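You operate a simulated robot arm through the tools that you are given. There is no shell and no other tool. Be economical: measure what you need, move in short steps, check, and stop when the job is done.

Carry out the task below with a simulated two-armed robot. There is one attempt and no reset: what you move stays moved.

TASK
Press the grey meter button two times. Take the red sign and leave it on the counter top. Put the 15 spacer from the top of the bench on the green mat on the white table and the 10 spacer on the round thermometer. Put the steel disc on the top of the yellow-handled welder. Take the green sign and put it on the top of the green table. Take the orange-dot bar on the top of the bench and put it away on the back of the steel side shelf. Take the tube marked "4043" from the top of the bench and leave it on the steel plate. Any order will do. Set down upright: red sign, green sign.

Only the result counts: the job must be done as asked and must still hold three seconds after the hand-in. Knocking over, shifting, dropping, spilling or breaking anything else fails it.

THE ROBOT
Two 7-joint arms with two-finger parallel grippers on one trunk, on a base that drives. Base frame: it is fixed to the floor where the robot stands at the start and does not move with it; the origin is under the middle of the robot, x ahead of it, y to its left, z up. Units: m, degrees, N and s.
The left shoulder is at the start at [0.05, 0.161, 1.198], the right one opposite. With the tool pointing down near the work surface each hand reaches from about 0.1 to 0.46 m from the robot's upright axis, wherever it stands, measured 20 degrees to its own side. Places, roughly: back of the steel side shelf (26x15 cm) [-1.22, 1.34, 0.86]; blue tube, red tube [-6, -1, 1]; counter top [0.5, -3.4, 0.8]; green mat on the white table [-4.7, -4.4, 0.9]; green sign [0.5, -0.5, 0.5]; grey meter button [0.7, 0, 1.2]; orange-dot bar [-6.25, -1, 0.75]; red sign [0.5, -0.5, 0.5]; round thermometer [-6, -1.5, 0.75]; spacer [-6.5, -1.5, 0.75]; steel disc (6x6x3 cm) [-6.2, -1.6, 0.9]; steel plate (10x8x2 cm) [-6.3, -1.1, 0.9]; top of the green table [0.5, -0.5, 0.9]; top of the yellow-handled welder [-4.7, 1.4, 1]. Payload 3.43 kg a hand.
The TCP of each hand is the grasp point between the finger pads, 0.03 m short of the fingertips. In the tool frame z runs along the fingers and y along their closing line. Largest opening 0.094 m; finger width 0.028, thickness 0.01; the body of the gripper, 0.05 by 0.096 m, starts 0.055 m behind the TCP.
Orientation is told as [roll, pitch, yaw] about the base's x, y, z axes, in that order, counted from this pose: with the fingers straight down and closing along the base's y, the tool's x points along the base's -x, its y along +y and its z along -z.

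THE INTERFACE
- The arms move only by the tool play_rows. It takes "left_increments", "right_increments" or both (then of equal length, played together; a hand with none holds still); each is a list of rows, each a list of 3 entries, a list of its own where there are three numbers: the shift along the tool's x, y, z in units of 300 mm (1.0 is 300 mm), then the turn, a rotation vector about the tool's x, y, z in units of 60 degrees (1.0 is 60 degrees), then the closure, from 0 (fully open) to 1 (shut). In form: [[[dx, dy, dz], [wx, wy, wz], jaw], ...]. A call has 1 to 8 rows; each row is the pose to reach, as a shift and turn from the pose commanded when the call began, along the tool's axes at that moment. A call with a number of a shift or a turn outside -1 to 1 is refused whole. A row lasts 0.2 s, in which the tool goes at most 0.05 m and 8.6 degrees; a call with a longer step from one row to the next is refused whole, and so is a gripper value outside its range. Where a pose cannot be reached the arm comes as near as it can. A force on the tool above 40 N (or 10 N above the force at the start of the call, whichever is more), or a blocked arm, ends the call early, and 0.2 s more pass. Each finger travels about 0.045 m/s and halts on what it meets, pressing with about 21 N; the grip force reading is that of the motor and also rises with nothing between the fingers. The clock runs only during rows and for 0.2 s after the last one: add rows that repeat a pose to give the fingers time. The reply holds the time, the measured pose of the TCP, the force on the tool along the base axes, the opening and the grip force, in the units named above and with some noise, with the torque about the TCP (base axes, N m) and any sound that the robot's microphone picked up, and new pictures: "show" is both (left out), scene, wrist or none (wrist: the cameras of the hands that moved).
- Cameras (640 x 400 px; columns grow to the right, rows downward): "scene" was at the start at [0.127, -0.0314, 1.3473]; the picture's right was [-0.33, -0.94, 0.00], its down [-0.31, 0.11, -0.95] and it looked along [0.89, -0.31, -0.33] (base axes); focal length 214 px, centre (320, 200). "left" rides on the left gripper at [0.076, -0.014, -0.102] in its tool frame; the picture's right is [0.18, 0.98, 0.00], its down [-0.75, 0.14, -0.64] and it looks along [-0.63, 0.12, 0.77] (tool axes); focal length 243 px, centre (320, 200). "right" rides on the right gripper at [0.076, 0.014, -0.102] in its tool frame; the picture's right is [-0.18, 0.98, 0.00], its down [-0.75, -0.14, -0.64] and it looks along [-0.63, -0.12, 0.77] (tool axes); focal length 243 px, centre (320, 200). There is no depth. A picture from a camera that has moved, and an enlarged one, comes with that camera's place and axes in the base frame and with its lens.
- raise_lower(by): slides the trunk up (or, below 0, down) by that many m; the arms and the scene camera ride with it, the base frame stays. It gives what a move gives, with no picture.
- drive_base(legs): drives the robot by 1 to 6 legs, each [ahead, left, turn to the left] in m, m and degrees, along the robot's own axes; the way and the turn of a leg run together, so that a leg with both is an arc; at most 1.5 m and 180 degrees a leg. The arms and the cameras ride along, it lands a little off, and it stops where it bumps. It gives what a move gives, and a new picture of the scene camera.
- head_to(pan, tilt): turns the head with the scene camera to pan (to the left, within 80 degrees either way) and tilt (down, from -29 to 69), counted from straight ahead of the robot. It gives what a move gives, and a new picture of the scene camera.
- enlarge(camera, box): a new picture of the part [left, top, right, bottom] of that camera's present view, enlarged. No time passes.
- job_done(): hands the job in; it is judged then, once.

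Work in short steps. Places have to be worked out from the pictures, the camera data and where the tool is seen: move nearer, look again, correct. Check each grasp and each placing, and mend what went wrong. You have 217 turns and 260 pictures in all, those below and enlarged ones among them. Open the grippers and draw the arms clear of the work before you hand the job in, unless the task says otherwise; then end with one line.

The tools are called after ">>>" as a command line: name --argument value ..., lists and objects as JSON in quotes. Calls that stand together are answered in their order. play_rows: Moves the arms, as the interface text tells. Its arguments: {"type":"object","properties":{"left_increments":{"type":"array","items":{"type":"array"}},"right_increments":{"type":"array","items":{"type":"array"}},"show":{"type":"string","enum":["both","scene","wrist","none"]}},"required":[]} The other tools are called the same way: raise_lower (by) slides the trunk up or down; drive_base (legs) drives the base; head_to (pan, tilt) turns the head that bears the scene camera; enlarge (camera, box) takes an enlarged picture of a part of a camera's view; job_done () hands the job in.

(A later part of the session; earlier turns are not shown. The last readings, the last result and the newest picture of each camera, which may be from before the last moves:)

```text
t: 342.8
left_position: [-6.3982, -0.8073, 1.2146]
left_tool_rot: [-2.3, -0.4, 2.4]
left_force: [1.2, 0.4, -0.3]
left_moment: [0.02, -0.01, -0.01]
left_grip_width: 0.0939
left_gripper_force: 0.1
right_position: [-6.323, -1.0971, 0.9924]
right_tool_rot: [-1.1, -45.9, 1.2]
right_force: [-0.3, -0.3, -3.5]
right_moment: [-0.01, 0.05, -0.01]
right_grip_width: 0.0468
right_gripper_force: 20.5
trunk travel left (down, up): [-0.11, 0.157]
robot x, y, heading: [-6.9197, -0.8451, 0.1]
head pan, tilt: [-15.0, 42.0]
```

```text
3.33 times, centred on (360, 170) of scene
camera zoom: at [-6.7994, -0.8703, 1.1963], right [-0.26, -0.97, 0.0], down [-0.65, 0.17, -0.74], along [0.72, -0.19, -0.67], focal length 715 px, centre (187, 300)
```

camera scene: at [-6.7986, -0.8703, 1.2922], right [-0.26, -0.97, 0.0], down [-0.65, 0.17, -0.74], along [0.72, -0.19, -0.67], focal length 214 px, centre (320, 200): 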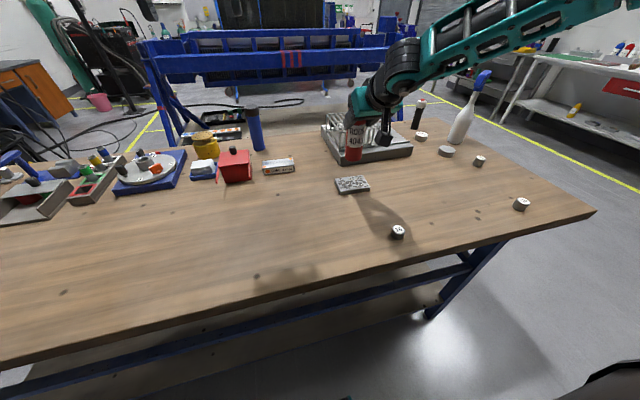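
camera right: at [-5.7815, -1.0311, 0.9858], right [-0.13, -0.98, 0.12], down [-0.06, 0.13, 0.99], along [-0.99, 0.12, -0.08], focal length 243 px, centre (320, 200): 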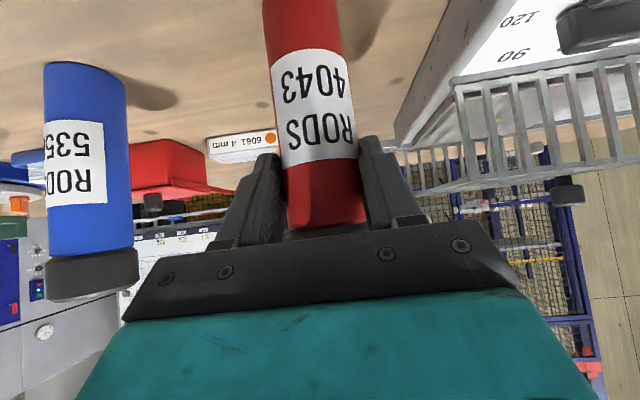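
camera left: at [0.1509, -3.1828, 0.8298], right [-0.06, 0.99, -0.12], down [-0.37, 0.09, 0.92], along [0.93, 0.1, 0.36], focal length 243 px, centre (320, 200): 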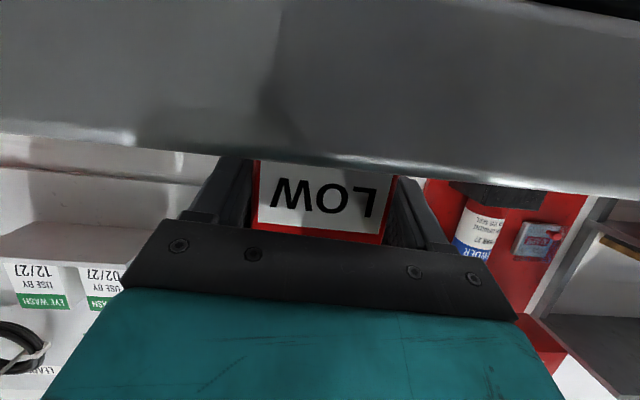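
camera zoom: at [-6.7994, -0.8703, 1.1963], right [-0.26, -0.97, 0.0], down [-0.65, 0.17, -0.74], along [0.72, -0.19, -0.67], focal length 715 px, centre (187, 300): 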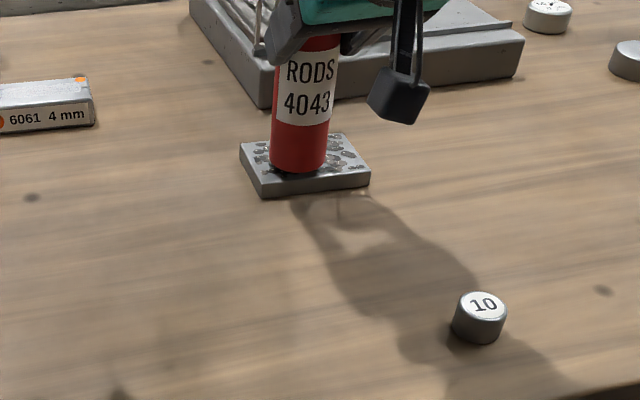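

Nearly down, well on the plate. Small further steps.

>>> raise_lower --by -0.005

>>> raise_lower --by -0.004

```text
t: 343.3
left_position: [-6.3967, -0.806, 1.2084]
left_tool_rot: [-2.2, -0.5, 2.5]
left_force: [-0.1, -0.3, 0.0]
left_moment: [-0.04, 0.0, -0.04]
left_grip_width: 0.094
left_gripper_force: 0.0
right_position: [-6.3218, -1.0985, 0.9875]
right_tool_rot: [-1.0, -46.1, 1.2]
right_force: [-0.3, 0.2, -3.2]
right_moment: [0.03, 0.07, -0.03]
right_grip_width: 0.0467
right_gripper_force: 21.2
trunk travel left (down, up): [-0.105, 0.162]
robot x, y, heading: [-6.9203, -0.8477, -0.0]
head pan, tilt: [-15.0, 42.0]
```

```text
t: 343.9
left_position: [-6.3971, -0.8078, 1.2051]
left_tool_rot: [-2.3, -0.4, 2.5]
left_force: [-0.3, -0.9, -0.1]
left_moment: [0.0, -0.01, 0.0]
left_grip_width: 0.094
left_gripper_force: 0.1
right_position: [-6.3214, -1.0984, 0.9857]
right_tool_rot: [-1.0, -46.0, 1.2]
right_force: [0.4, -0.1, 3.7]
right_moment: [0.0, -0.06, -0.01]
right_grip_width: 0.0468
right_gripper_force: 21.1
trunk travel left (down, up): [-0.101, 0.166]
robot x, y, heading: [-6.9179, -0.8475, 0.3]
head pan, tilt: [-15.0, 42.0]
```

Contact. Open and back off.

>>> play_rows --right_increments '[[[0, 0, 0], [0, 0, 0], 0.5], [[0, 0, 0], [0, 0, 0], 0.1], [[0, 0, 0], [0, 0, 0], 0.1]]' --show "none"

>>> drive_base --legs '[[-0.25, 0, 0]]'

>>> enlarge --camera "scene" --box '[240, 90, 560, 230]'

```text
t: 344.7
left_position: [-6.3976, -0.8063, 1.2056]
left_tool_rot: [-2.3, -0.4, 2.5]
left_force: [-0.6, 0.1, 1.1]
left_moment: [0.0, -0.02, 0.0]
left_grip_width: 0.0939
left_gripper_force: 0.0
right_position: [-6.323, -1.098, 0.9832]
right_tool_rot: [-0.9, -46.0, 1.2]
right_force: [-0.1, 0.2, 0.0]
right_moment: [-0.01, -0.03, -0.01]
right_grip_width: 0.0846
right_gripper_force: 0.1
trunk travel left (down, up): [-0.101, 0.166]
robot x, y, heading: [-6.9194, -0.8443, 0.1]
head pan, tilt: [-15.0, 42.0]
```

```text
t: 346.5
left_position: [-6.6479, -0.8066, 1.2054]
left_tool_rot: [-2.4, -0.3, 2.5]
left_force: [0.3, -0.2, 0.9]
left_moment: [-0.05, -0.01, 0.02]
left_grip_width: 0.0939
left_gripper_force: 0.1
right_position: [-6.5733, -1.0987, 0.9846]
right_tool_rot: [-1.0, -46.1, 1.2]
right_force: [0.5, 0.5, -0.8]
right_moment: [0.02, -0.02, 0.01]
right_grip_width: 0.0843
right_gripper_force: 0.0
trunk travel left (down, up): [-0.101, 0.166]
robot x, y, heading: [-7.172, -0.8483, 0.2]
head pan, tilt: [-15.0, 42.0]
camera scene: at [-7.0511, -0.8707, 1.1875], right [-0.26, -0.97, 0.0], down [-0.65, 0.17, -0.74], along [0.72, -0.19, -0.67], focal length 214 px, centre (320, 200)
```

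scene: 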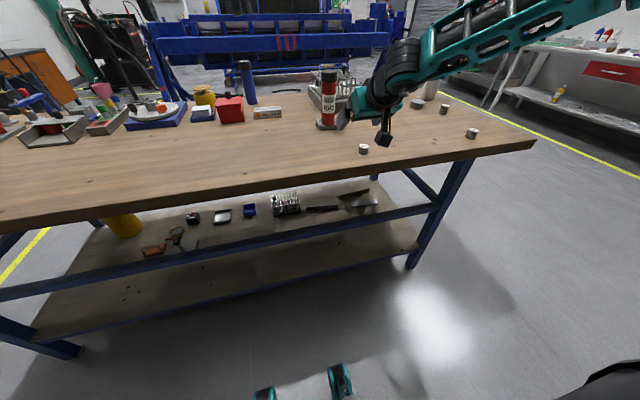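

```text
2.00 times, centred on (400, 160) of scene
camera zoom: at [-7.0511, -0.8707, 1.1875], right [-0.26, -0.97, 0.0], down [-0.65, 0.17, -0.74], along [0.72, -0.19, -0.67], focal length 429 px, centre (160, 280)
```

zoom: 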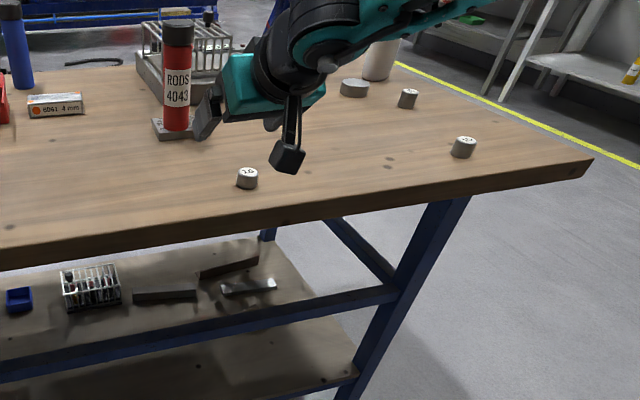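

The tube stands on the steel plate. Next the 10 spacer with the right hand: shift right 5 cm, lower a bit and check with the wrist camera.

>>> drive_base --legs '[[-0.04, -0.05, 0]]'

>>> raise_lower --by -0.05

>>> enlarge --camera "right" --box '[0, 0, 640, 400]'

```text
t: 347.6
left_position: [-6.6884, -0.8575, 1.2055]
left_tool_rot: [-2.3, -0.5, 2.5]
left_force: [0.5, -0.7, -0.2]
left_moment: [0.0, -0.04, -0.01]
left_grip_width: 0.0936
left_gripper_force: 0.1
right_position: [-6.6127, -1.1491, 0.9843]
right_tool_rot: [-1.0, -46.0, 1.2]
right_force: [-0.4, 0.8, 0.0]
right_moment: [0.02, -0.02, 0.04]
right_grip_width: 0.0847
right_gripper_force: 0.1
trunk travel left (down, up): [-0.101, 0.166]
robot x, y, heading: [-7.2094, -0.8956, -0.1]
head pan, tilt: [-15.0, 42.0]
camera scene: at [-7.0906, -0.921, 1.1874], right [-0.26, -0.97, 0.0], down [-0.65, 0.17, -0.74], along [0.72, -0.19, -0.67], focal length 214 px, centre (320, 200)
```

scene: 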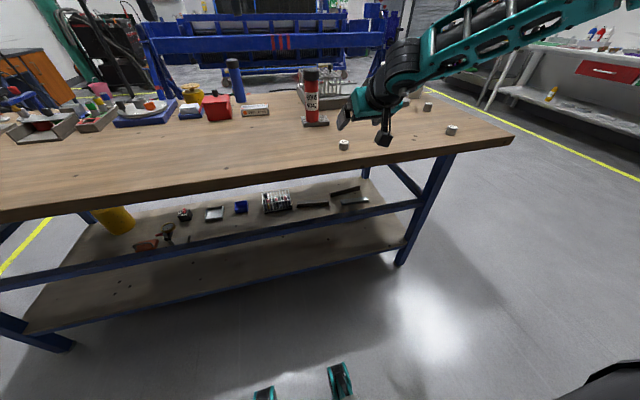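

```text
t: 348.5
left_position: [-6.6884, -0.8569, 1.1557]
left_tool_rot: [-2.3, -0.4, 2.5]
left_force: [-0.8, 0.0, -0.1]
left_moment: [0.01, -0.02, -0.04]
left_grip_width: 0.094
left_gripper_force: 0.1
right_position: [-6.6132, -1.1468, 0.9336]
right_tool_rot: [-1.0, -46.0, 1.1]
right_force: [0.2, -0.8, 0.3]
right_moment: [0.0, 0.04, 0.01]
right_grip_width: 0.0849
right_gripper_force: 0.1
trunk travel left (down, up): [-0.051, 0.216]
robot x, y, heading: [-7.2098, -0.896, 0.2]
head pan, tilt: [-15.0, 42.0]
```

```text
1.00 times, centred on (320, 200) of right (not enlarged: the box is as wide or as high as the picture)
camera zoom: at [-6.7398, -1.1353, 0.9508], right [0.12, 0.99, 0.12], down [0.06, -0.13, 0.99], along [0.99, -0.11, -0.08], focal length 243 px, centre (320, 200)
```

zoom: 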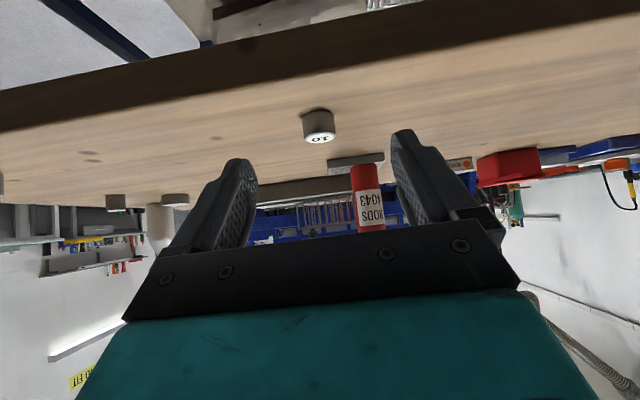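

Spacer 10: top at (-6.519,-1.151,0.874), bench z ≈ 0.855. I go forward 8.2 cm, then down 4.2 cm.

>>> drive_base --legs '[[0.082, -0.004, 0]]'

>>> raise_lower --by -0.04

>>> enlarge --camera "right" --box '[170, 40, 470, 240]'

```text
t: 349.6
left_position: [-6.6055, -0.8606, 1.1554]
left_tool_rot: [-2.4, -0.3, 2.6]
left_force: [0.1, 0.6, -0.1]
left_moment: [-0.02, 0.03, 0.0]
left_grip_width: 0.0939
left_gripper_force: 0.1
right_position: [-6.5311, -1.1518, 0.9342]
right_tool_rot: [-1.0, -45.9, 1.3]
right_force: [-0.1, -0.6, -0.4]
right_moment: [0.0, -0.02, -0.02]
right_grip_width: 0.0845
right_gripper_force: 0.0
trunk travel left (down, up): [-0.051, 0.216]
robot x, y, heading: [-7.1234, -0.9029, -0.1]
head pan, tilt: [-15.0, 42.0]
camera scene: at [-7.0079, -0.9245, 1.1373], right [-0.26, -0.97, 0.0], down [-0.65, 0.17, -0.74], along [0.72, -0.19, -0.67], focal length 214 px, centre (320, 200)
```

scene: 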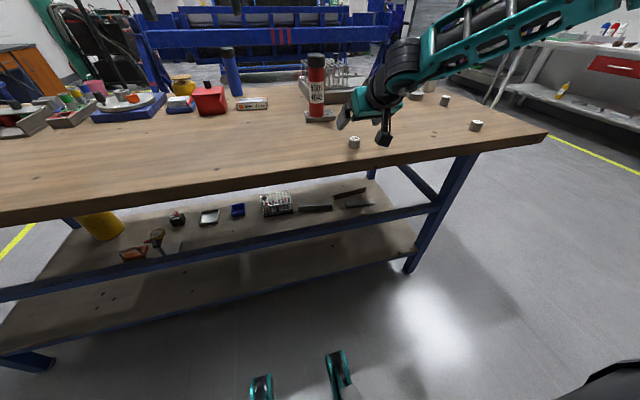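

```text
t: 350.4
left_position: [-6.606, -0.8602, 1.1155]
left_tool_rot: [-2.3, -0.4, 2.6]
left_force: [0.3, 0.6, -0.3]
left_moment: [-0.02, -0.03, -0.03]
left_grip_width: 0.0942
left_gripper_force: 0.0
right_position: [-6.5315, -1.1522, 0.8941]
right_tool_rot: [-1.1, -46.1, 1.3]
right_force: [0.0, 0.2, 0.4]
right_moment: [-0.01, 0.01, 0.01]
right_grip_width: 0.0845
right_gripper_force: 0.0
trunk travel left (down, up): [-0.011, 0.256]
robot x, y, heading: [-7.1278, -0.9015, -0.3]
head pan, tilt: [-15.0, 42.0]
```

```text
2.00 times, centred on (320, 140) of right
camera zoom: at [-6.6577, -1.1389, 0.9108], right [0.12, 0.99, 0.12], down [0.06, -0.13, 0.99], along [0.99, -0.11, -0.08], focal length 485 px, centre (320, 320)
```

zoom: 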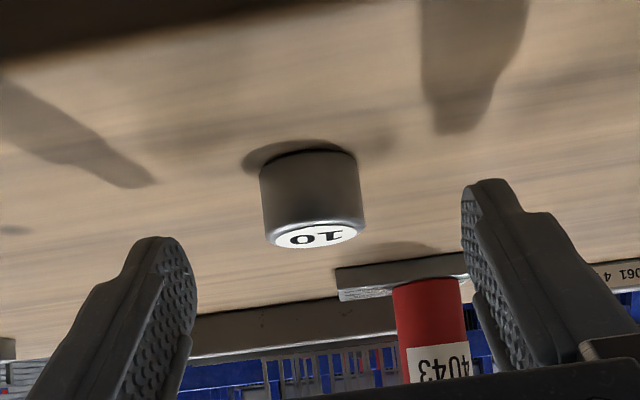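

Good. Lower 5 mm more and close.

>>> raise_lower --by -0.005

>>> play_rows --right_increments '[[[0, 0, 0], [0, 0, 0], 0.4], [[0, 0, 0], [0, 0, 0], 0.7], [[0, 0, 0], [0, 0, 0], 1], [[0, 0, 0], [0, 0, 0], 1], [[0, 0, 0], [0, 0, 0], 1], [[0, 0, 0], [0, 0, 0], 1]]' --show "none"

>>> raise_lower --by 0.06

>>> enlarge --camera "right" --box '[170, 40, 470, 240]'

```text
t: 351.0
left_position: [-6.6069, -0.8598, 1.1095]
left_tool_rot: [-2.3, -0.4, 2.6]
left_force: [-0.1, -0.9, -0.2]
left_moment: [-0.01, 0.01, 0.02]
left_grip_width: 0.0941
left_gripper_force: 0.0
right_position: [-6.5314, -1.1521, 0.8889]
right_tool_rot: [-1.0, -46.0, 1.2]
right_force: [0.0, -0.3, 0.2]
right_moment: [0.0, -0.02, -0.02]
right_grip_width: 0.0846
right_gripper_force: 0.1
trunk travel left (down, up): [-0.006, 0.261]
robot x, y, heading: [-7.1288, -0.9011, 0.2]
head pan, tilt: [-15.0, 42.0]
```

```text
t: 352.4
left_position: [-6.6061, -0.8606, 1.1105]
left_tool_rot: [-2.2, -0.4, 2.6]
left_force: [-0.2, 0.2, 0.1]
left_moment: [0.0, 0.01, 0.02]
left_grip_width: 0.0938
left_gripper_force: 0.1
right_position: [-6.5318, -1.1531, 0.889]
right_tool_rot: [-1.0, -46.0, 1.3]
right_force: [-0.6, -1.7, 0.1]
right_moment: [-0.03, -0.01, -0.01]
right_grip_width: 0.0307
right_gripper_force: 20.7
trunk travel left (down, up): [-0.006, 0.261]
robot x, y, heading: [-7.1299, -0.8996, 0.2]
head pan, tilt: [-15.0, 42.0]
```

```text
t: 353.4
left_position: [-6.6065, -0.8604, 1.1686]
left_tool_rot: [-2.3, -0.4, 2.6]
left_force: [0.3, 0.3, 0.1]
left_moment: [0.01, 0.04, 0.0]
left_grip_width: 0.0941
left_gripper_force: 0.0
right_position: [-6.5309, -1.1514, 0.9474]
right_tool_rot: [-0.9, -46.0, 1.3]
right_force: [0.0, 0.2, -1.4]
right_moment: [0.01, 0.06, 0.0]
right_grip_width: 0.0309
right_gripper_force: 20.6
trunk travel left (down, up): [-0.066, 0.201]
robot x, y, heading: [-7.1269, -0.9003, -0.1]
head pan, tilt: [-15.0, 42.0]
```

```text
2.00 times, centred on (320, 140) of right
camera zoom: at [-6.6574, -1.1391, 0.9655], right [0.12, 0.99, 0.12], down [0.06, -0.13, 0.99], along [0.99, -0.11, -0.08], focal length 485 px, centre (320, 320)
```

zoom: 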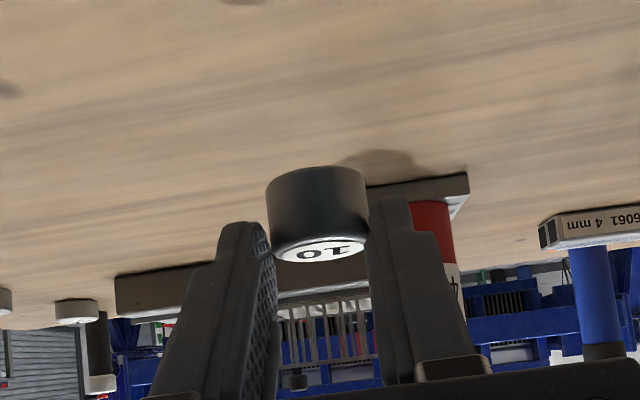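

The 10 spacer is held. Now I bring the left hand into the mirrored working pose for the 15 spacer.

>>> play_rows --left_increments '[[[-0.03, 0.1, 0.1], [0, -0.11, 0], 0.2], [[-0.06, 0.2, 0.2], [0, -0.22, 0], 0.2], [[-0.09, 0.3, 0.3], [0, -0.33, 0], 0.2], [[-0.12, 0.4, 0.41], [0, -0.44, 0], 0.2], [[-0.15, 0.5, 0.52], [0, -0.55, 0], 0.2], [[-0.18, 0.6, 0.63], [0, -0.66, 0], 0.2], [[-0.2, 0.7, 0.73], [0, -0.77, 0], 0.2], [[-0.2, 0.7, 0.73], [0, -0.77, 0], 0.2]]' --show "none"

```text
t: 355.2
left_position: [-6.5402, -0.616, 0.9452]
left_tool_rot: [-4.4, -46.6, 6.3]
left_force: [-0.3, -0.4, -0.4]
left_moment: [-0.02, 0.02, -0.01]
left_grip_width: 0.0753
left_gripper_force: 0.0
left hand out of reach, approached as far as the arm can: row 1, 2, 3, 4, 5, 6, 7, 8
right_position: [-6.5308, -1.1518, 0.9482]
right_tool_rot: [-1.0, -46.0, 1.2]
right_force: [-1.4, -0.4, -2.4]
right_moment: [-0.02, 0.05, 0.05]
right_grip_width: 0.031
right_gripper_force: 21.5
trunk travel left (down, up): [-0.066, 0.201]
robot x, y, heading: [-7.1268, -0.9042, -0.0]
head pan, tilt: [-15.0, 42.0]
```

Left hand is in pose. I drive so that the left hand is in front of the 15 spacer at about (-6.517,-1.541).

>>> drive_base --legs '[[-0.12, 0, 0], [0, -0.925, 0], [0.04, 0, 0]]'

>>> enlarge --camera "left" --box '[0, 0, 640, 400]'

```text
t: 359.6
left_position: [-6.6543, -0.9038, 0.9443]
left_tool_rot: [-4.7, -46.4, 6.1]
left_force: [0.2, 0.2, -0.5]
left_moment: [0.02, 0.0, -0.02]
left_grip_width: 0.0755
left_gripper_force: 0.0
right_position: [-6.651, -1.4399, 0.947]
right_tool_rot: [-1.0, -45.9, 0.6]
right_force: [0.6, 0.3, -1.2]
right_moment: [-0.04, 0.04, 0.01]
right_grip_width: 0.0306
right_gripper_force: 21.0
trunk travel left (down, up): [-0.066, 0.201]
robot x, y, heading: [-7.2475, -1.1833, -0.6]
head pan, tilt: [-15.0, 42.0]
stopped in leg 2: the robot was blocked; the commanded pose is now the measured one
camera scene: at [-7.1255, -1.2075, 1.1524], right [-0.27, -0.96, 0.0], down [-0.64, 0.18, -0.74], along [0.72, -0.2, -0.67], focal length 214 px, centre (320, 200)
```

scene: 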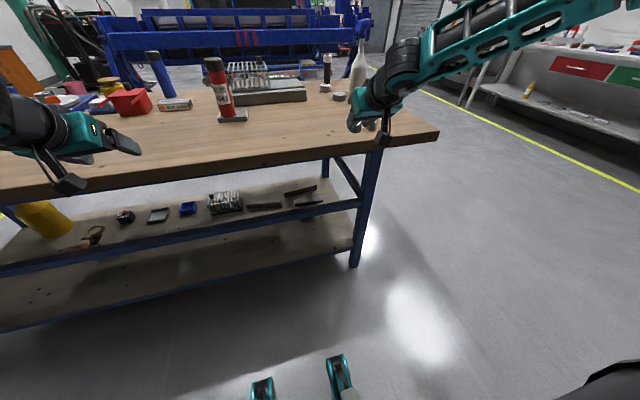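

```text
1.00 times, centred on (320, 200) of left (not enlarged: the box is as wide or as high as the picture)
camera zoom: at [-6.7787, -0.9222, 0.961], right [-0.17, 0.97, -0.19], down [0.04, 0.2, 0.98], along [0.98, 0.16, -0.08], focal length 243 px, centre (320, 200)
```

zoom: 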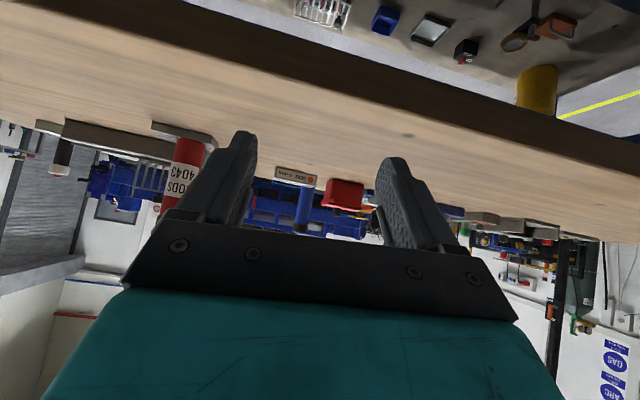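

The robot was blocked sideways. I look to the right to see what is there.

>>> head_to --pan -75 --tilt 45

```text
t: 360.9
left_position: [-6.6553, -0.9039, 0.9436]
left_tool_rot: [-4.6, -46.6, 6.1]
left_force: [0.0, -0.2, 0.1]
left_moment: [0.01, -0.01, -0.01]
left_grip_width: 0.0751
left_gripper_force: 0.1
right_position: [-6.6509, -1.4404, 0.9496]
right_tool_rot: [-1.0, -45.9, 0.8]
right_force: [0.5, 0.7, -1.5]
right_moment: [-0.02, 0.03, 0.01]
right_grip_width: 0.0305
right_gripper_force: 20.7
trunk travel left (down, up): [-0.066, 0.201]
robot x, y, heading: [-7.2456, -1.1864, -0.6]
head pan, tilt: [-75.0, 45.0]
camera scene: at [-7.1855, -1.2643, 1.148], right [-0.97, -0.25, 0.0], down [-0.18, 0.68, -0.71], along [0.18, -0.68, -0.71], focal length 214 px, centre (320, 200)
```

scene: 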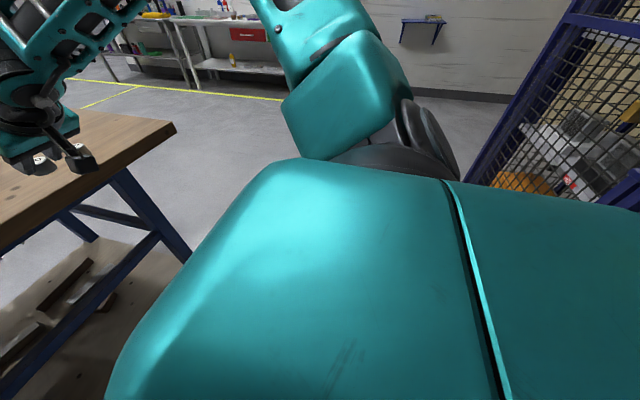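

Probably the rear touched the cage rack; the earlier pass at x ≈ -7.15 was free. I move forward 9 cm, raise a little and continue.

>>> raise_lower --by 0.04

>>> drive_base --legs '[[0.1, 0, 0.6], [0, -0.638, 0]]'

>>> enlarge --camera "left" --box '[0, 0, 640, 400]'

```text
t: 361.8
left_position: [-6.6552, -0.9026, 0.9837]
left_tool_rot: [-4.6, -46.5, 6.1]
left_force: [1.2, -0.4, -0.3]
left_moment: [-0.03, 0.06, -0.01]
left_grip_width: 0.0752
left_gripper_force: 0.1
right_position: [-6.6506, -1.4413, 0.9882]
right_tool_rot: [-0.9, -45.9, 0.6]
right_force: [-0.2, -0.3, -1.8]
right_moment: [-0.02, 0.03, 0.05]
right_grip_width: 0.0307
right_gripper_force: 21.7
trunk travel left (down, up): [-0.106, 0.161]
robot x, y, heading: [-7.2435, -1.1853, -0.4]
head pan, tilt: [-75.0, 45.0]
```

```text
t: 368.6
left_position: [-6.5544, -1.5341, 0.9848]
left_tool_rot: [-4.6, -46.6, 6.9]
left_force: [0.0, -0.3, -0.9]
left_moment: [0.01, -0.02, 0.01]
left_grip_width: 0.0753
left_gripper_force: 0.0
right_position: [-6.5429, -2.0711, 0.9888]
right_tool_rot: [-0.9, -45.9, 1.5]
right_force: [0.6, -0.3, -1.4]
right_moment: [0.01, 0.01, 0.01]
right_grip_width: 0.0303
right_gripper_force: 20.8
trunk travel left (down, up): [-0.106, 0.161]
robot x, y, heading: [-7.1403, -1.8224, 0.8]
head pan, tilt: [-75.0, 45.0]
camera scene: at [-7.0801, -1.9031, 1.188], right [-0.96, -0.27, 0.0], down [-0.19, 0.68, -0.71], along [0.19, -0.68, -0.71], focal length 214 px, centre (320, 200)
```

scene: 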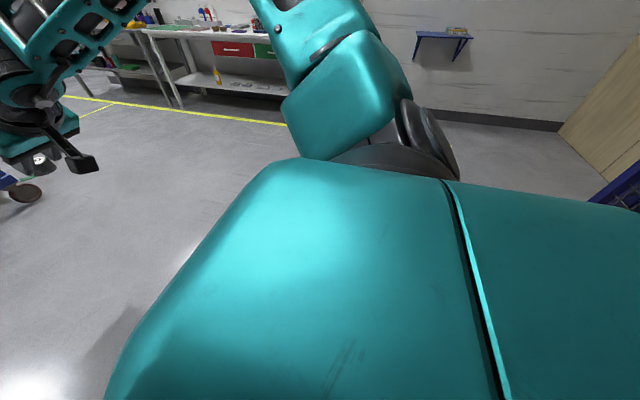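

```text
1.00 times, centred on (320, 200) of left (not enlarged: the box is as wide or as high as the picture)
camera zoom: at [-6.6785, -1.5553, 1.0011], right [-0.19, 0.96, -0.19], down [0.04, 0.2, 0.98], along [0.98, 0.18, -0.08], focal length 243 px, centre (320, 200)
```

zoom: 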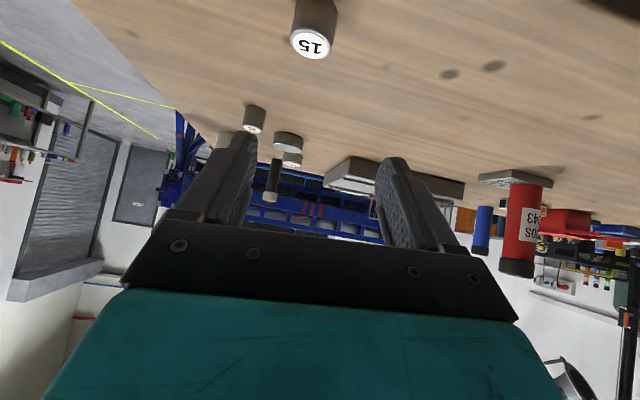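

15 spacer at (-6.514,-1.551). Adjust forward 2.7 cm, right 1.7 cm, then lower.

>>> drive_base --legs '[[0.027, -0.017, -0.8]]'

>>> raise_lower --by -0.085

>>> enlarge --camera "left" --box '[170, 40, 470, 240]'

```text
t: 369.4
left_position: [-6.5228, -1.5593, 0.9842]
left_tool_rot: [-4.6, -46.4, 6.3]
left_force: [0.3, 0.3, 0.6]
left_moment: [0.0, 0.02, 0.01]
left_grip_width: 0.075
left_gripper_force: 0.0
right_position: [-6.5174, -2.096, 0.9881]
right_tool_rot: [-0.8, -45.9, 0.7]
right_force: [0.2, 1.2, -0.7]
right_moment: [-0.01, 0.03, 0.01]
right_grip_width: 0.0305
right_gripper_force: 21.1
trunk travel left (down, up): [-0.106, 0.161]
robot x, y, heading: [-7.1135, -1.8406, -0.3]
head pan, tilt: [-75.0, 45.0]
camera scene: at [-7.0537, -1.9212, 1.1879], right [-0.97, -0.25, 0.0], down [-0.18, 0.68, -0.71], along [0.18, -0.68, -0.71], focal length 214 px, centre (320, 200)
```

scene: 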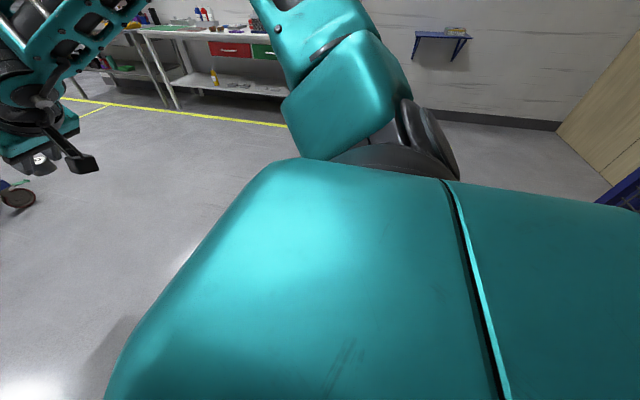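

```text
t: 370.6
left_position: [-6.5244, -1.5595, 0.8995]
left_tool_rot: [-4.7, -46.5, 6.3]
left_force: [0.4, -0.4, 0.8]
left_moment: [0.03, -0.02, -0.01]
left_grip_width: 0.0752
left_gripper_force: 0.0
right_position: [-6.5181, -2.097, 0.9037]
right_tool_rot: [-0.9, -45.9, 0.7]
right_force: [0.0, -1.0, -0.8]
right_moment: [0.0, 0.0, 0.02]
right_grip_width: 0.0304
right_gripper_force: 20.9
trunk travel left (down, up): [-0.021, 0.246]
robot x, y, heading: [-7.117, -1.8406, -0.3]
head pan, tilt: [-75.0, 45.0]
```

```text
2.00 times, centred on (320, 140) of left
camera zoom: at [-6.648, -1.5782, 0.9163], right [-0.18, 0.97, -0.19], down [0.04, 0.2, 0.98], along [0.98, 0.16, -0.07], focal length 485 px, centre (320, 320)
```

zoom: 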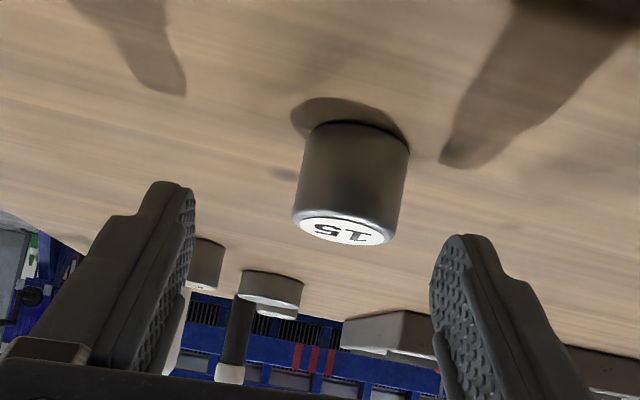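

>>> drive_base --legs '[[0, 0.008, 0]]'

>>> raise_lower --by -0.011

>>> play_rows --left_increments '[[[0, 0, 0], [0, 0, 0], 0.4], [[0, 0, 0], [0, 0, 0], 0.7], [[0, 0, 0], [0, 0, 0], 1], [[0, 0, 0], [0, 0, 0], 1], [[0, 0, 0], [0, 0, 0], 1], [[0, 0, 0], [0, 0, 0], 1]]' --show "none"

>>> raise_lower --by 0.16

>>> enlarge --camera "left" --box '[170, 40, 470, 240]'

```text
t: 371.4
left_position: [-6.5228, -1.5514, 0.8998]
left_tool_rot: [-4.7, -46.4, 6.3]
left_force: [0.5, 0.8, 0.8]
left_moment: [0.0, 0.01, 0.02]
left_grip_width: 0.0753
left_gripper_force: 0.0
right_position: [-6.5195, -2.0879, 0.9043]
right_tool_rot: [-1.0, -45.9, 0.7]
right_force: [-0.3, -0.1, -0.6]
right_moment: [-0.02, 0.02, 0.01]
right_grip_width: 0.0304
right_gripper_force: 20.9
trunk travel left (down, up): [-0.021, 0.246]
robot x, y, heading: [-7.1157, -1.8358, -0.6]
head pan, tilt: [-75.0, 45.0]
camera scene: at [-7.0542, -1.9127, 1.1031], right [-0.97, -0.25, 0.0], down [-0.18, 0.68, -0.71], along [0.18, -0.68, -0.71], focal length 214 px, centre (320, 200)
```

scene: 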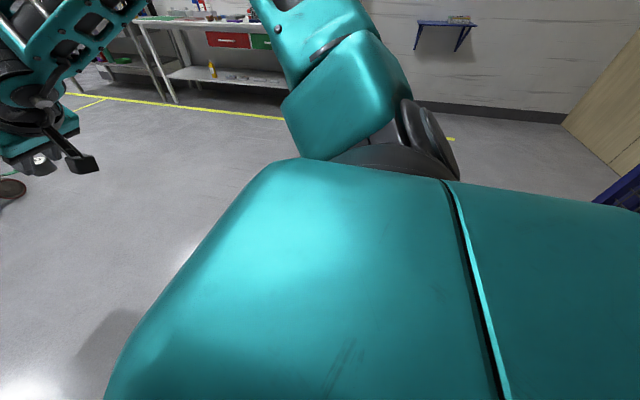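

```text
t: 372.0
left_position: [-6.5239, -1.5501, 0.8893]
left_tool_rot: [-4.7, -46.5, 6.4]
left_force: [0.6, -0.7, 0.4]
left_moment: [0.0, 0.01, 0.03]
left_grip_width: 0.0752
left_gripper_force: 0.0
right_position: [-6.5192, -2.0876, 0.8924]
right_tool_rot: [-1.0, -46.0, 0.7]
right_force: [0.7, -0.6, -0.1]
right_moment: [-0.02, 0.04, -0.02]
right_grip_width: 0.0304
right_gripper_force: 21.3
trunk travel left (down, up): [-0.01, 0.257]
robot x, y, heading: [-7.1147, -1.8337, -0.2]
head pan, tilt: [-75.0, 45.0]
```

```text
t: 373.4
left_position: [-6.524, -1.5509, 0.8885]
left_tool_rot: [-4.7, -46.5, 6.3]
left_force: [0.5, -0.3, 2.2]
left_moment: [0.07, -0.04, -0.02]
left_grip_width: 0.0309
left_gripper_force: 20.9
right_position: [-6.5188, -2.087, 0.8928]
right_tool_rot: [-0.9, -46.0, 0.7]
right_force: [0.1, 0.3, -1.9]
right_moment: [0.0, 0.07, 0.01]
right_grip_width: 0.0303
right_gripper_force: 21.1
trunk travel left (down, up): [-0.01, 0.257]
robot x, y, heading: [-7.1188, -1.8343, -0.7]
head pan, tilt: [-75.0, 45.0]
```

```text
t: 375.2
left_position: [-6.5238, -1.5492, 1.0489]
left_tool_rot: [-4.7, -46.4, 6.3]
left_force: [0.2, -0.3, -1.9]
left_moment: [0.02, 0.02, 0.0]
left_grip_width: 0.0314
left_gripper_force: 20.9
right_position: [-6.5192, -2.0882, 1.053]
right_tool_rot: [-0.9, -45.9, 0.7]
right_force: [0.1, 0.3, -0.8]
right_moment: [-0.03, 0.01, 0.01]
right_grip_width: 0.0304
right_gripper_force: 20.6
trunk travel left (down, up): [-0.17, 0.097]
robot x, y, heading: [-7.1139, -1.8311, -0.2]
head pan, tilt: [-75.0, 45.0]
```

```text
2.00 times, centred on (320, 140) of left
camera zoom: at [-6.6477, -1.5702, 1.0648], right [-0.18, 0.97, -0.19], down [0.04, 0.2, 0.98], along [0.98, 0.16, -0.08], focal length 485 px, centre (320, 320)
```

zoom: 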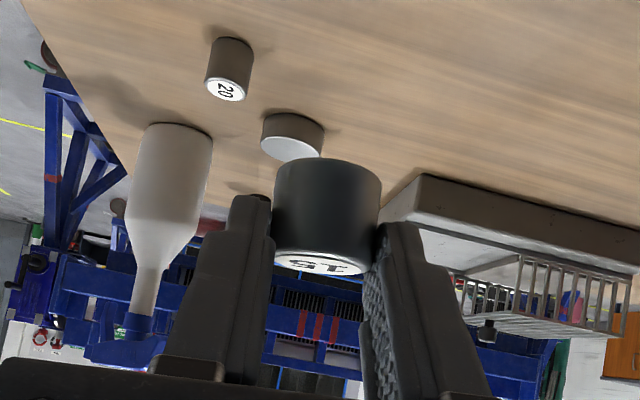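

Both spacers held. I drive around the south end to the east side.

>>> drive_base --legs '[[0, -0.95, 0], [0.75, 0, 0], [0, 0, 180], [-1.05, 0, 0], [0, -1.0, 0]]'

>>> head_to --pan -5 --tilt 40

```text
t: 408.6
left_position: [-5.8837, -2.0606, 1.0489]
left_tool_rot: [-4.7, -46.5, -174.9]
left_force: [0.2, -0.3, -0.7]
left_moment: [0.03, -0.01, -0.03]
left_grip_width: 0.0307
left_gripper_force: 20.6
right_position: [-5.8771, -1.5241, 1.0517]
right_tool_rot: [-1.0, -45.9, 179.5]
right_force: [0.5, -0.4, -1.3]
right_moment: [0.01, -0.04, 0.01]
right_grip_width: 0.0299
right_gripper_force: 20.3
trunk travel left (down, up): [-0.17, 0.097]
robot x, y, heading: [-5.2846, -1.7905, 178.4]
head pan, tilt: [-75.0, 45.0]
camera scene: at [-5.3475, -1.7116, 1.252], right [0.97, 0.23, 0.0], down [0.16, -0.69, -0.71], along [-0.16, 0.69, -0.71], focal length 214 px, centre (320, 200)
```

scene: 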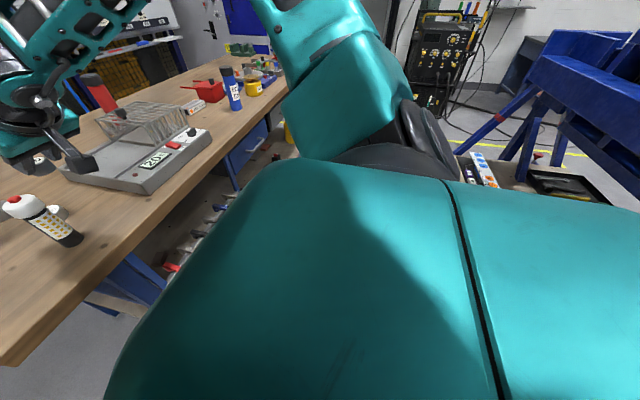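

```text
t: 410.1
left_position: [-5.883, -2.0593, 1.0483]
left_tool_rot: [-4.8, -46.5, -174.9]
left_force: [-0.4, 0.0, -1.2]
left_moment: [0.02, -0.02, -0.05]
left_grip_width: 0.0308
left_gripper_force: 21.2
right_position: [-5.8762, -1.5241, 1.0523]
right_tool_rot: [-0.9, -45.9, 179.4]
right_force: [-0.3, -0.2, -1.4]
right_moment: [-0.03, -0.03, -0.03]
right_grip_width: 0.03
right_gripper_force: 21.1
trunk travel left (down, up): [-0.17, 0.097]
robot x, y, heading: [-5.2859, -1.7897, 178.4]
head pan, tilt: [-5.0, 40.0]
camera scene: at [-5.4131, -1.7809, 1.2593], right [0.12, 0.99, 0.0], down [0.64, -0.07, -0.77], along [-0.76, 0.09, -0.64], focal length 214 px, centre (320, 200)
```

scene: 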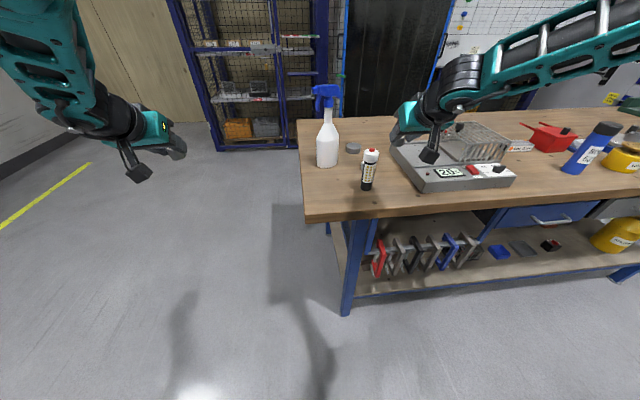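

I go to the diagonal approach pose (heading ~215°) with standoff, to avoid the capped bottle in front of the thermometer.

>>> drive_base --legs '[[0, -0.46, 0], [0, 0, 36.6]]'

>>> head_to --pan -5 --tilt 45

>>> enlarge --camera "right" --box '[0, 0, 640, 400]'

```text
t: 416.4
left_position: [-5.5952, -1.899, 1.0484]
left_tool_rot: [-4.7, -46.6, -138.6]
left_force: [0.6, 0.7, -1.1]
left_moment: [0.03, -0.06, 0.0]
left_grip_width: 0.0309
left_gripper_force: 21.2
right_position: [-5.9078, -1.4615, 1.0527]
right_tool_rot: [-1.0, -45.9, -144.2]
right_force: [0.6, -0.4, -0.7]
right_moment: [-0.03, -0.05, -0.03]
right_grip_width: 0.0299
right_gripper_force: 20.9
trunk travel left (down, up): [-0.17, 0.097]
robot x, y, heading: [-5.2737, -1.3283, -145.3]
head pan, tilt: [-5.0, 40.0]
camera scene: at [-5.3822, -1.3953, 1.2593], right [-0.5, 0.87, 0.0], down [0.56, 0.32, -0.77], along [-0.67, -0.38, -0.64], focal length 214 px, centre (320, 200)
```

scene: 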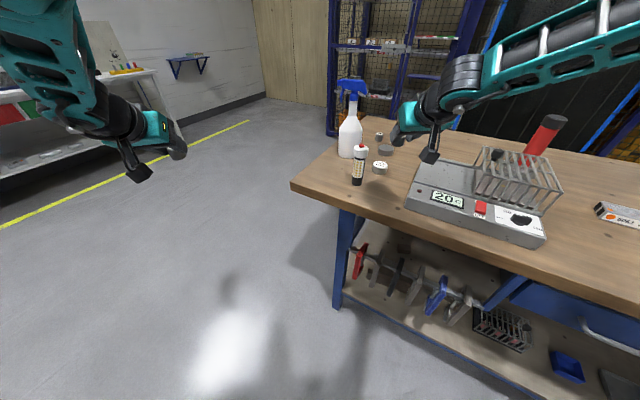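

```text
t: 417.0
left_position: [-5.5947, -1.8995, 1.0485]
left_tool_rot: [-4.6, -46.5, -138.6]
left_force: [0.2, 0.0, -1.4]
left_moment: [0.0, -0.04, -0.02]
left_grip_width: 0.0308
left_gripper_force: 21.1
right_position: [-5.9075, -1.4625, 1.0517]
right_tool_rot: [-0.9, -45.9, -144.3]
right_force: [0.1, -0.9, -1.0]
right_moment: [0.05, 0.0, 0.01]
right_grip_width: 0.0297
right_gripper_force: 20.9
trunk travel left (down, up): [-0.17, 0.097]
robot x, y, heading: [-5.2791, -1.3295, -145.3]
head pan, tilt: [-5.0, 45.0]
camera scene: at [-5.3791, -1.3933, 1.252], right [-0.5, 0.87, 0.0], down [0.61, 0.35, -0.71], along [-0.61, -0.35, -0.71], focal length 214 px, centre (320, 200)
```

scene: 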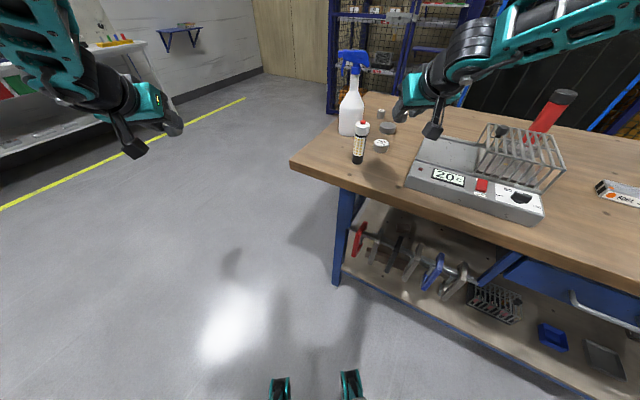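

```text
1.00 times, centred on (320, 200) of right (not enlarged: the box is as wide or as high as the picture)
camera zoom: at [-5.7953, -1.4017, 1.0693], right [0.46, -0.88, 0.12], down [-0.13, 0.07, 0.99], along [-0.88, -0.47, -0.08], focal length 243 px, centre (320, 200)
```

zoom: 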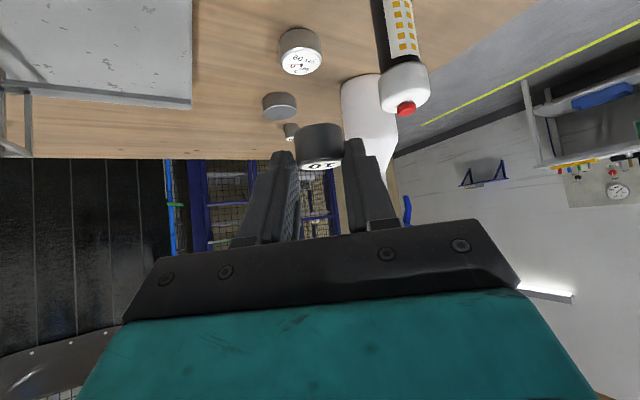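

Thermometer at about (-6.04,-1.535). Move 10 cm forward and 1.2 cm right, then measure again.

>>> drive_base --legs '[[0.1, -0.012, 0]]'

>>> raise_lower --by -0.06

>>> enlarge --camera "right" --box '[170, 0, 470, 200]'

>>> enlarge --camera "scene" --box '[330, 80, 490, 190]'

```text
t: 418.2
left_position: [-5.6836, -1.9459, 1.0481]
left_tool_rot: [-4.7, -46.3, -138.6]
left_force: [0.3, -0.4, -1.8]
left_moment: [0.02, -0.05, 0.0]
left_grip_width: 0.0309
left_gripper_force: 21.4
right_position: [-5.9962, -1.5096, 1.0514]
right_tool_rot: [-1.0, -45.9, -144.2]
right_force: [-0.3, 0.0, -0.9]
right_moment: [0.0, -0.06, 0.02]
right_grip_width: 0.0295
right_gripper_force: 21.3
trunk travel left (down, up): [-0.17, 0.097]
robot x, y, heading: [-5.3612, -1.3735, -145.1]
head pan, tilt: [-5.0, 45.0]
camera scene: at [-5.468, -1.4404, 1.2519], right [-0.5, 0.87, 0.0], down [0.61, 0.35, -0.71], along [-0.61, -0.35, -0.71], focal length 214 px, centre (320, 200)
```

scene: 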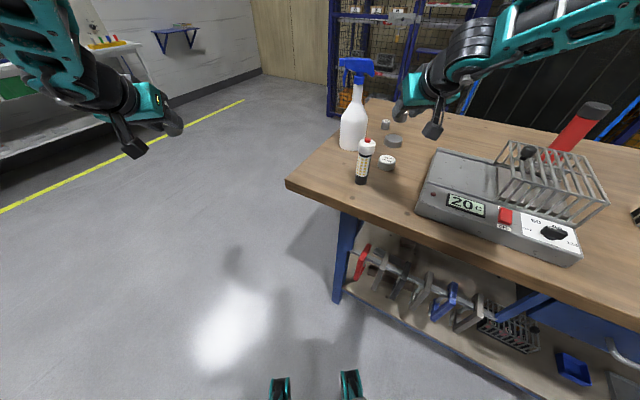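

```text
t: 419.2
left_position: [-5.6832, -1.9457, 0.9874]
left_tool_rot: [-4.7, -46.6, -138.4]
left_force: [-1.1, 0.2, -1.1]
left_moment: [0.01, -0.02, -0.02]
left_grip_width: 0.0309
left_gripper_force: 20.9
right_position: [-5.994, -1.5093, 0.9925]
right_tool_rot: [-1.1, -45.9, -144.2]
right_force: [-0.1, -0.5, -1.6]
right_moment: [0.02, -0.02, -0.02]
right_grip_width: 0.0299
right_gripper_force: 20.8
trunk travel left (down, up): [-0.11, 0.157]
robot x, y, heading: [-5.3625, -1.3738, -145.3]
head pan, tilt: [-5.0, 45.0]
```

```text
2.00 times, centred on (320, 100) of right
camera zoom: at [-5.8833, -1.4486, 1.0096], right [0.46, -0.88, 0.12], down [-0.13, 0.07, 0.99], along [-0.88, -0.47, -0.08], focal length 485 px, centre (320, 400)
```

zoom: 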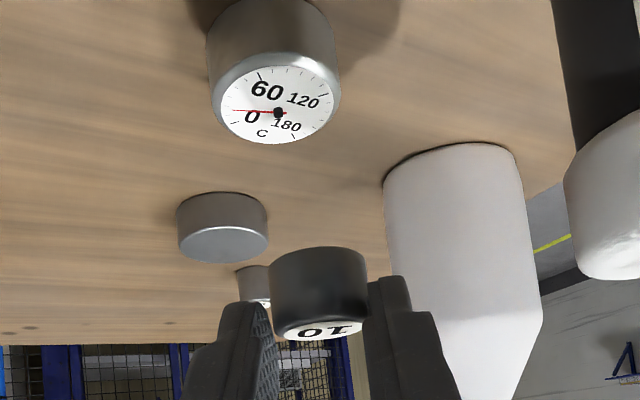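

```text
3.64 times, centred on (410, 135) of scene
camera zoom: at [-5.467, -1.4399, 1.1921], right [-0.5, 0.87, 0.0], down [0.61, 0.35, -0.71], along [-0.61, -0.35, -0.71], focal length 780 px, centre (-7, 436)
```

zoom: 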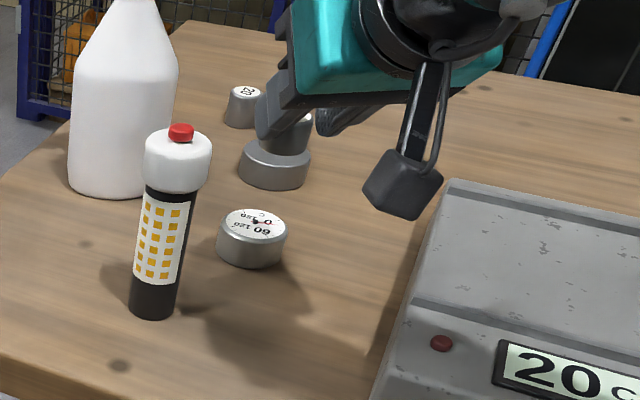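

Thermometer face centre triangulates to (-6.050,-1.535,0.874). Move forward 4.8 cm, right 1 cm.

>>> drive_base --legs '[[0.048, -0.01, 0]]'

>>> raise_lower --by -0.07

>>> enlarge --camera "scene" --box '[330, 80, 490, 190]'

>>> enlarge --camera "right" --box '[170, 0, 470, 200]'

```text
t: 420.1
left_position: [-5.7281, -1.9647, 0.9878]
left_tool_rot: [-4.6, -46.3, -138.4]
left_force: [-0.5, -0.6, -1.2]
left_moment: [0.02, -0.05, 0.01]
left_grip_width: 0.0306
left_gripper_force: 21.0
right_position: [-6.0421, -1.5289, 0.9913]
right_tool_rot: [-0.9, -46.0, -144.2]
right_force: [-0.6, 0.1, -1.7]
right_moment: [0.0, -0.04, 0.0]
right_grip_width: 0.0297
right_gripper_force: 21.1
trunk travel left (down, up): [-0.11, 0.157]
robot x, y, heading: [-5.4082, -1.3979, -145.3]
head pan, tilt: [-5.0, 45.0]
camera scene: at [-5.5128, -1.4594, 1.1919], right [-0.5, 0.87, 0.0], down [0.61, 0.35, -0.71], along [-0.61, -0.35, -0.71], focal length 214 px, centre (320, 200)
```

scene: 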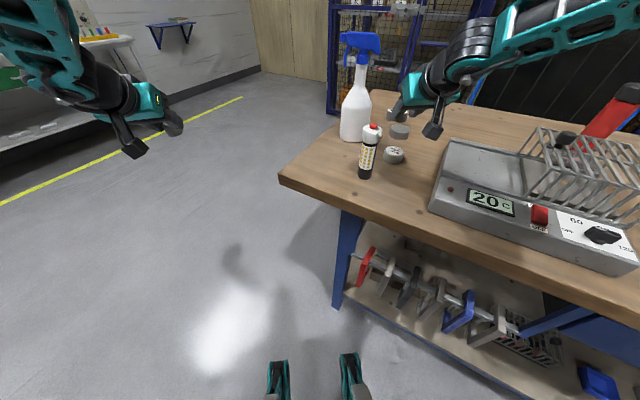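

```text
t: 421.2
left_position: [-5.7277, -1.9643, 0.9181]
left_tool_rot: [-4.7, -46.5, -138.5]
left_force: [0.5, 0.5, -1.8]
left_moment: [0.04, -0.02, 0.0]
left_grip_width: 0.0309
left_gripper_force: 20.7
right_position: [-6.0407, -1.5282, 0.9233]
right_tool_rot: [-1.1, -45.9, -144.2]
right_force: [-0.3, 0.3, -1.1]
right_moment: [0.05, -0.01, -0.04]
right_grip_width: 0.0297
right_gripper_force: 21.3
trunk travel left (down, up): [-0.04, 0.227]
robot x, y, heading: [-5.4083, -1.3958, -145.1]
head pan, tilt: [-5.0, 45.0]
```

```text
3.64 times, centred on (410, 135) of scene
camera zoom: at [-5.5121, -1.459, 1.1221], right [-0.5, 0.87, 0.0], down [0.61, 0.35, -0.71], along [-0.61, -0.35, -0.71], focal length 780 px, centre (-7, 436)
```

zoom: 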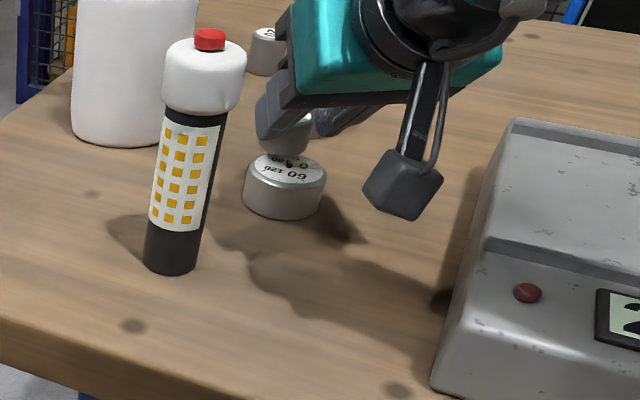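

```text
2.00 times, centred on (320, 100) of right
camera zoom: at [-5.9284, -1.468, 0.9396], right [0.46, -0.88, 0.12], down [-0.13, 0.07, 0.99], along [-0.88, -0.47, -0.08], focal length 485 px, centre (320, 400)
```

zoom: 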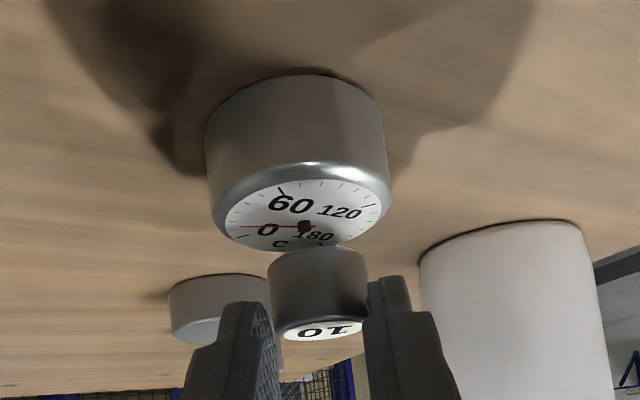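

Aligned to within a millimetre or two. Lower gently.

>>> raise_lower --by -0.01

>>> raise_lower --by -0.004

>>> enlarge --camera "right" --box '[170, 0, 470, 200]'

```text
t: 421.7
left_position: [-5.7275, -1.9657, 0.9086]
left_tool_rot: [-4.7, -46.6, -138.5]
left_force: [0.2, 0.0, -1.0]
left_moment: [0.03, -0.02, 0.0]
left_grip_width: 0.0307
left_gripper_force: 20.8
right_position: [-6.0407, -1.5292, 0.9164]
right_tool_rot: [-1.0, -46.2, -144.2]
right_force: [-1.7, 0.4, 9.0]
right_moment: [-0.03, 0.16, 0.01]
right_grip_width: 0.0302
right_gripper_force: 20.6
trunk travel left (down, up): [-0.03, 0.237]
robot x, y, heading: [-5.4092, -1.3961, -145.6]
head pan, tilt: [-5.0, 45.0]
```

```text
t: 422.3
left_position: [-5.7278, -1.9656, 0.904]
left_tool_rot: [-4.9, -46.6, -138.5]
left_force: [0.9, 0.4, -1.1]
left_moment: [0.03, -0.03, -0.01]
left_grip_width: 0.0309
left_gripper_force: 20.8
right_position: [-6.041, -1.5289, 0.911]
right_tool_rot: [-1.0, -46.1, -144.0]
right_force: [-0.9, -2.0, 14.1]
right_moment: [-0.1, 0.19, 0.01]
right_grip_width: 0.0299
right_gripper_force: 21.0
trunk travel left (down, up): [-0.026, 0.241]
robot x, y, heading: [-5.4066, -1.3988, -145.4]
head pan, tilt: [-5.0, 45.0]
```

```text
2.00 times, centred on (320, 100) of right
camera zoom: at [-5.9277, -1.4684, 0.9275], right [0.46, -0.88, 0.12], down [-0.12, 0.07, 0.99], along [-0.88, -0.47, -0.07], focal length 485 px, centre (320, 400)
```

zoom: 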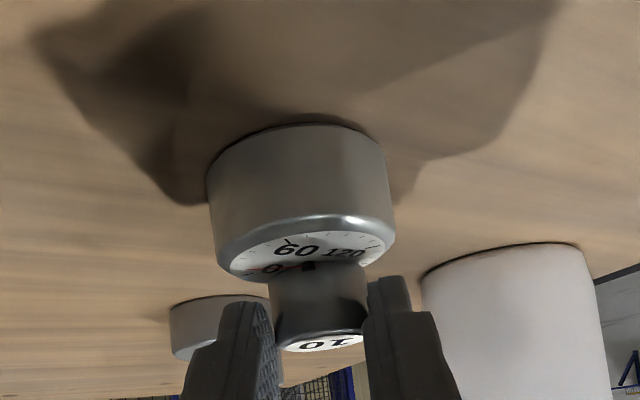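

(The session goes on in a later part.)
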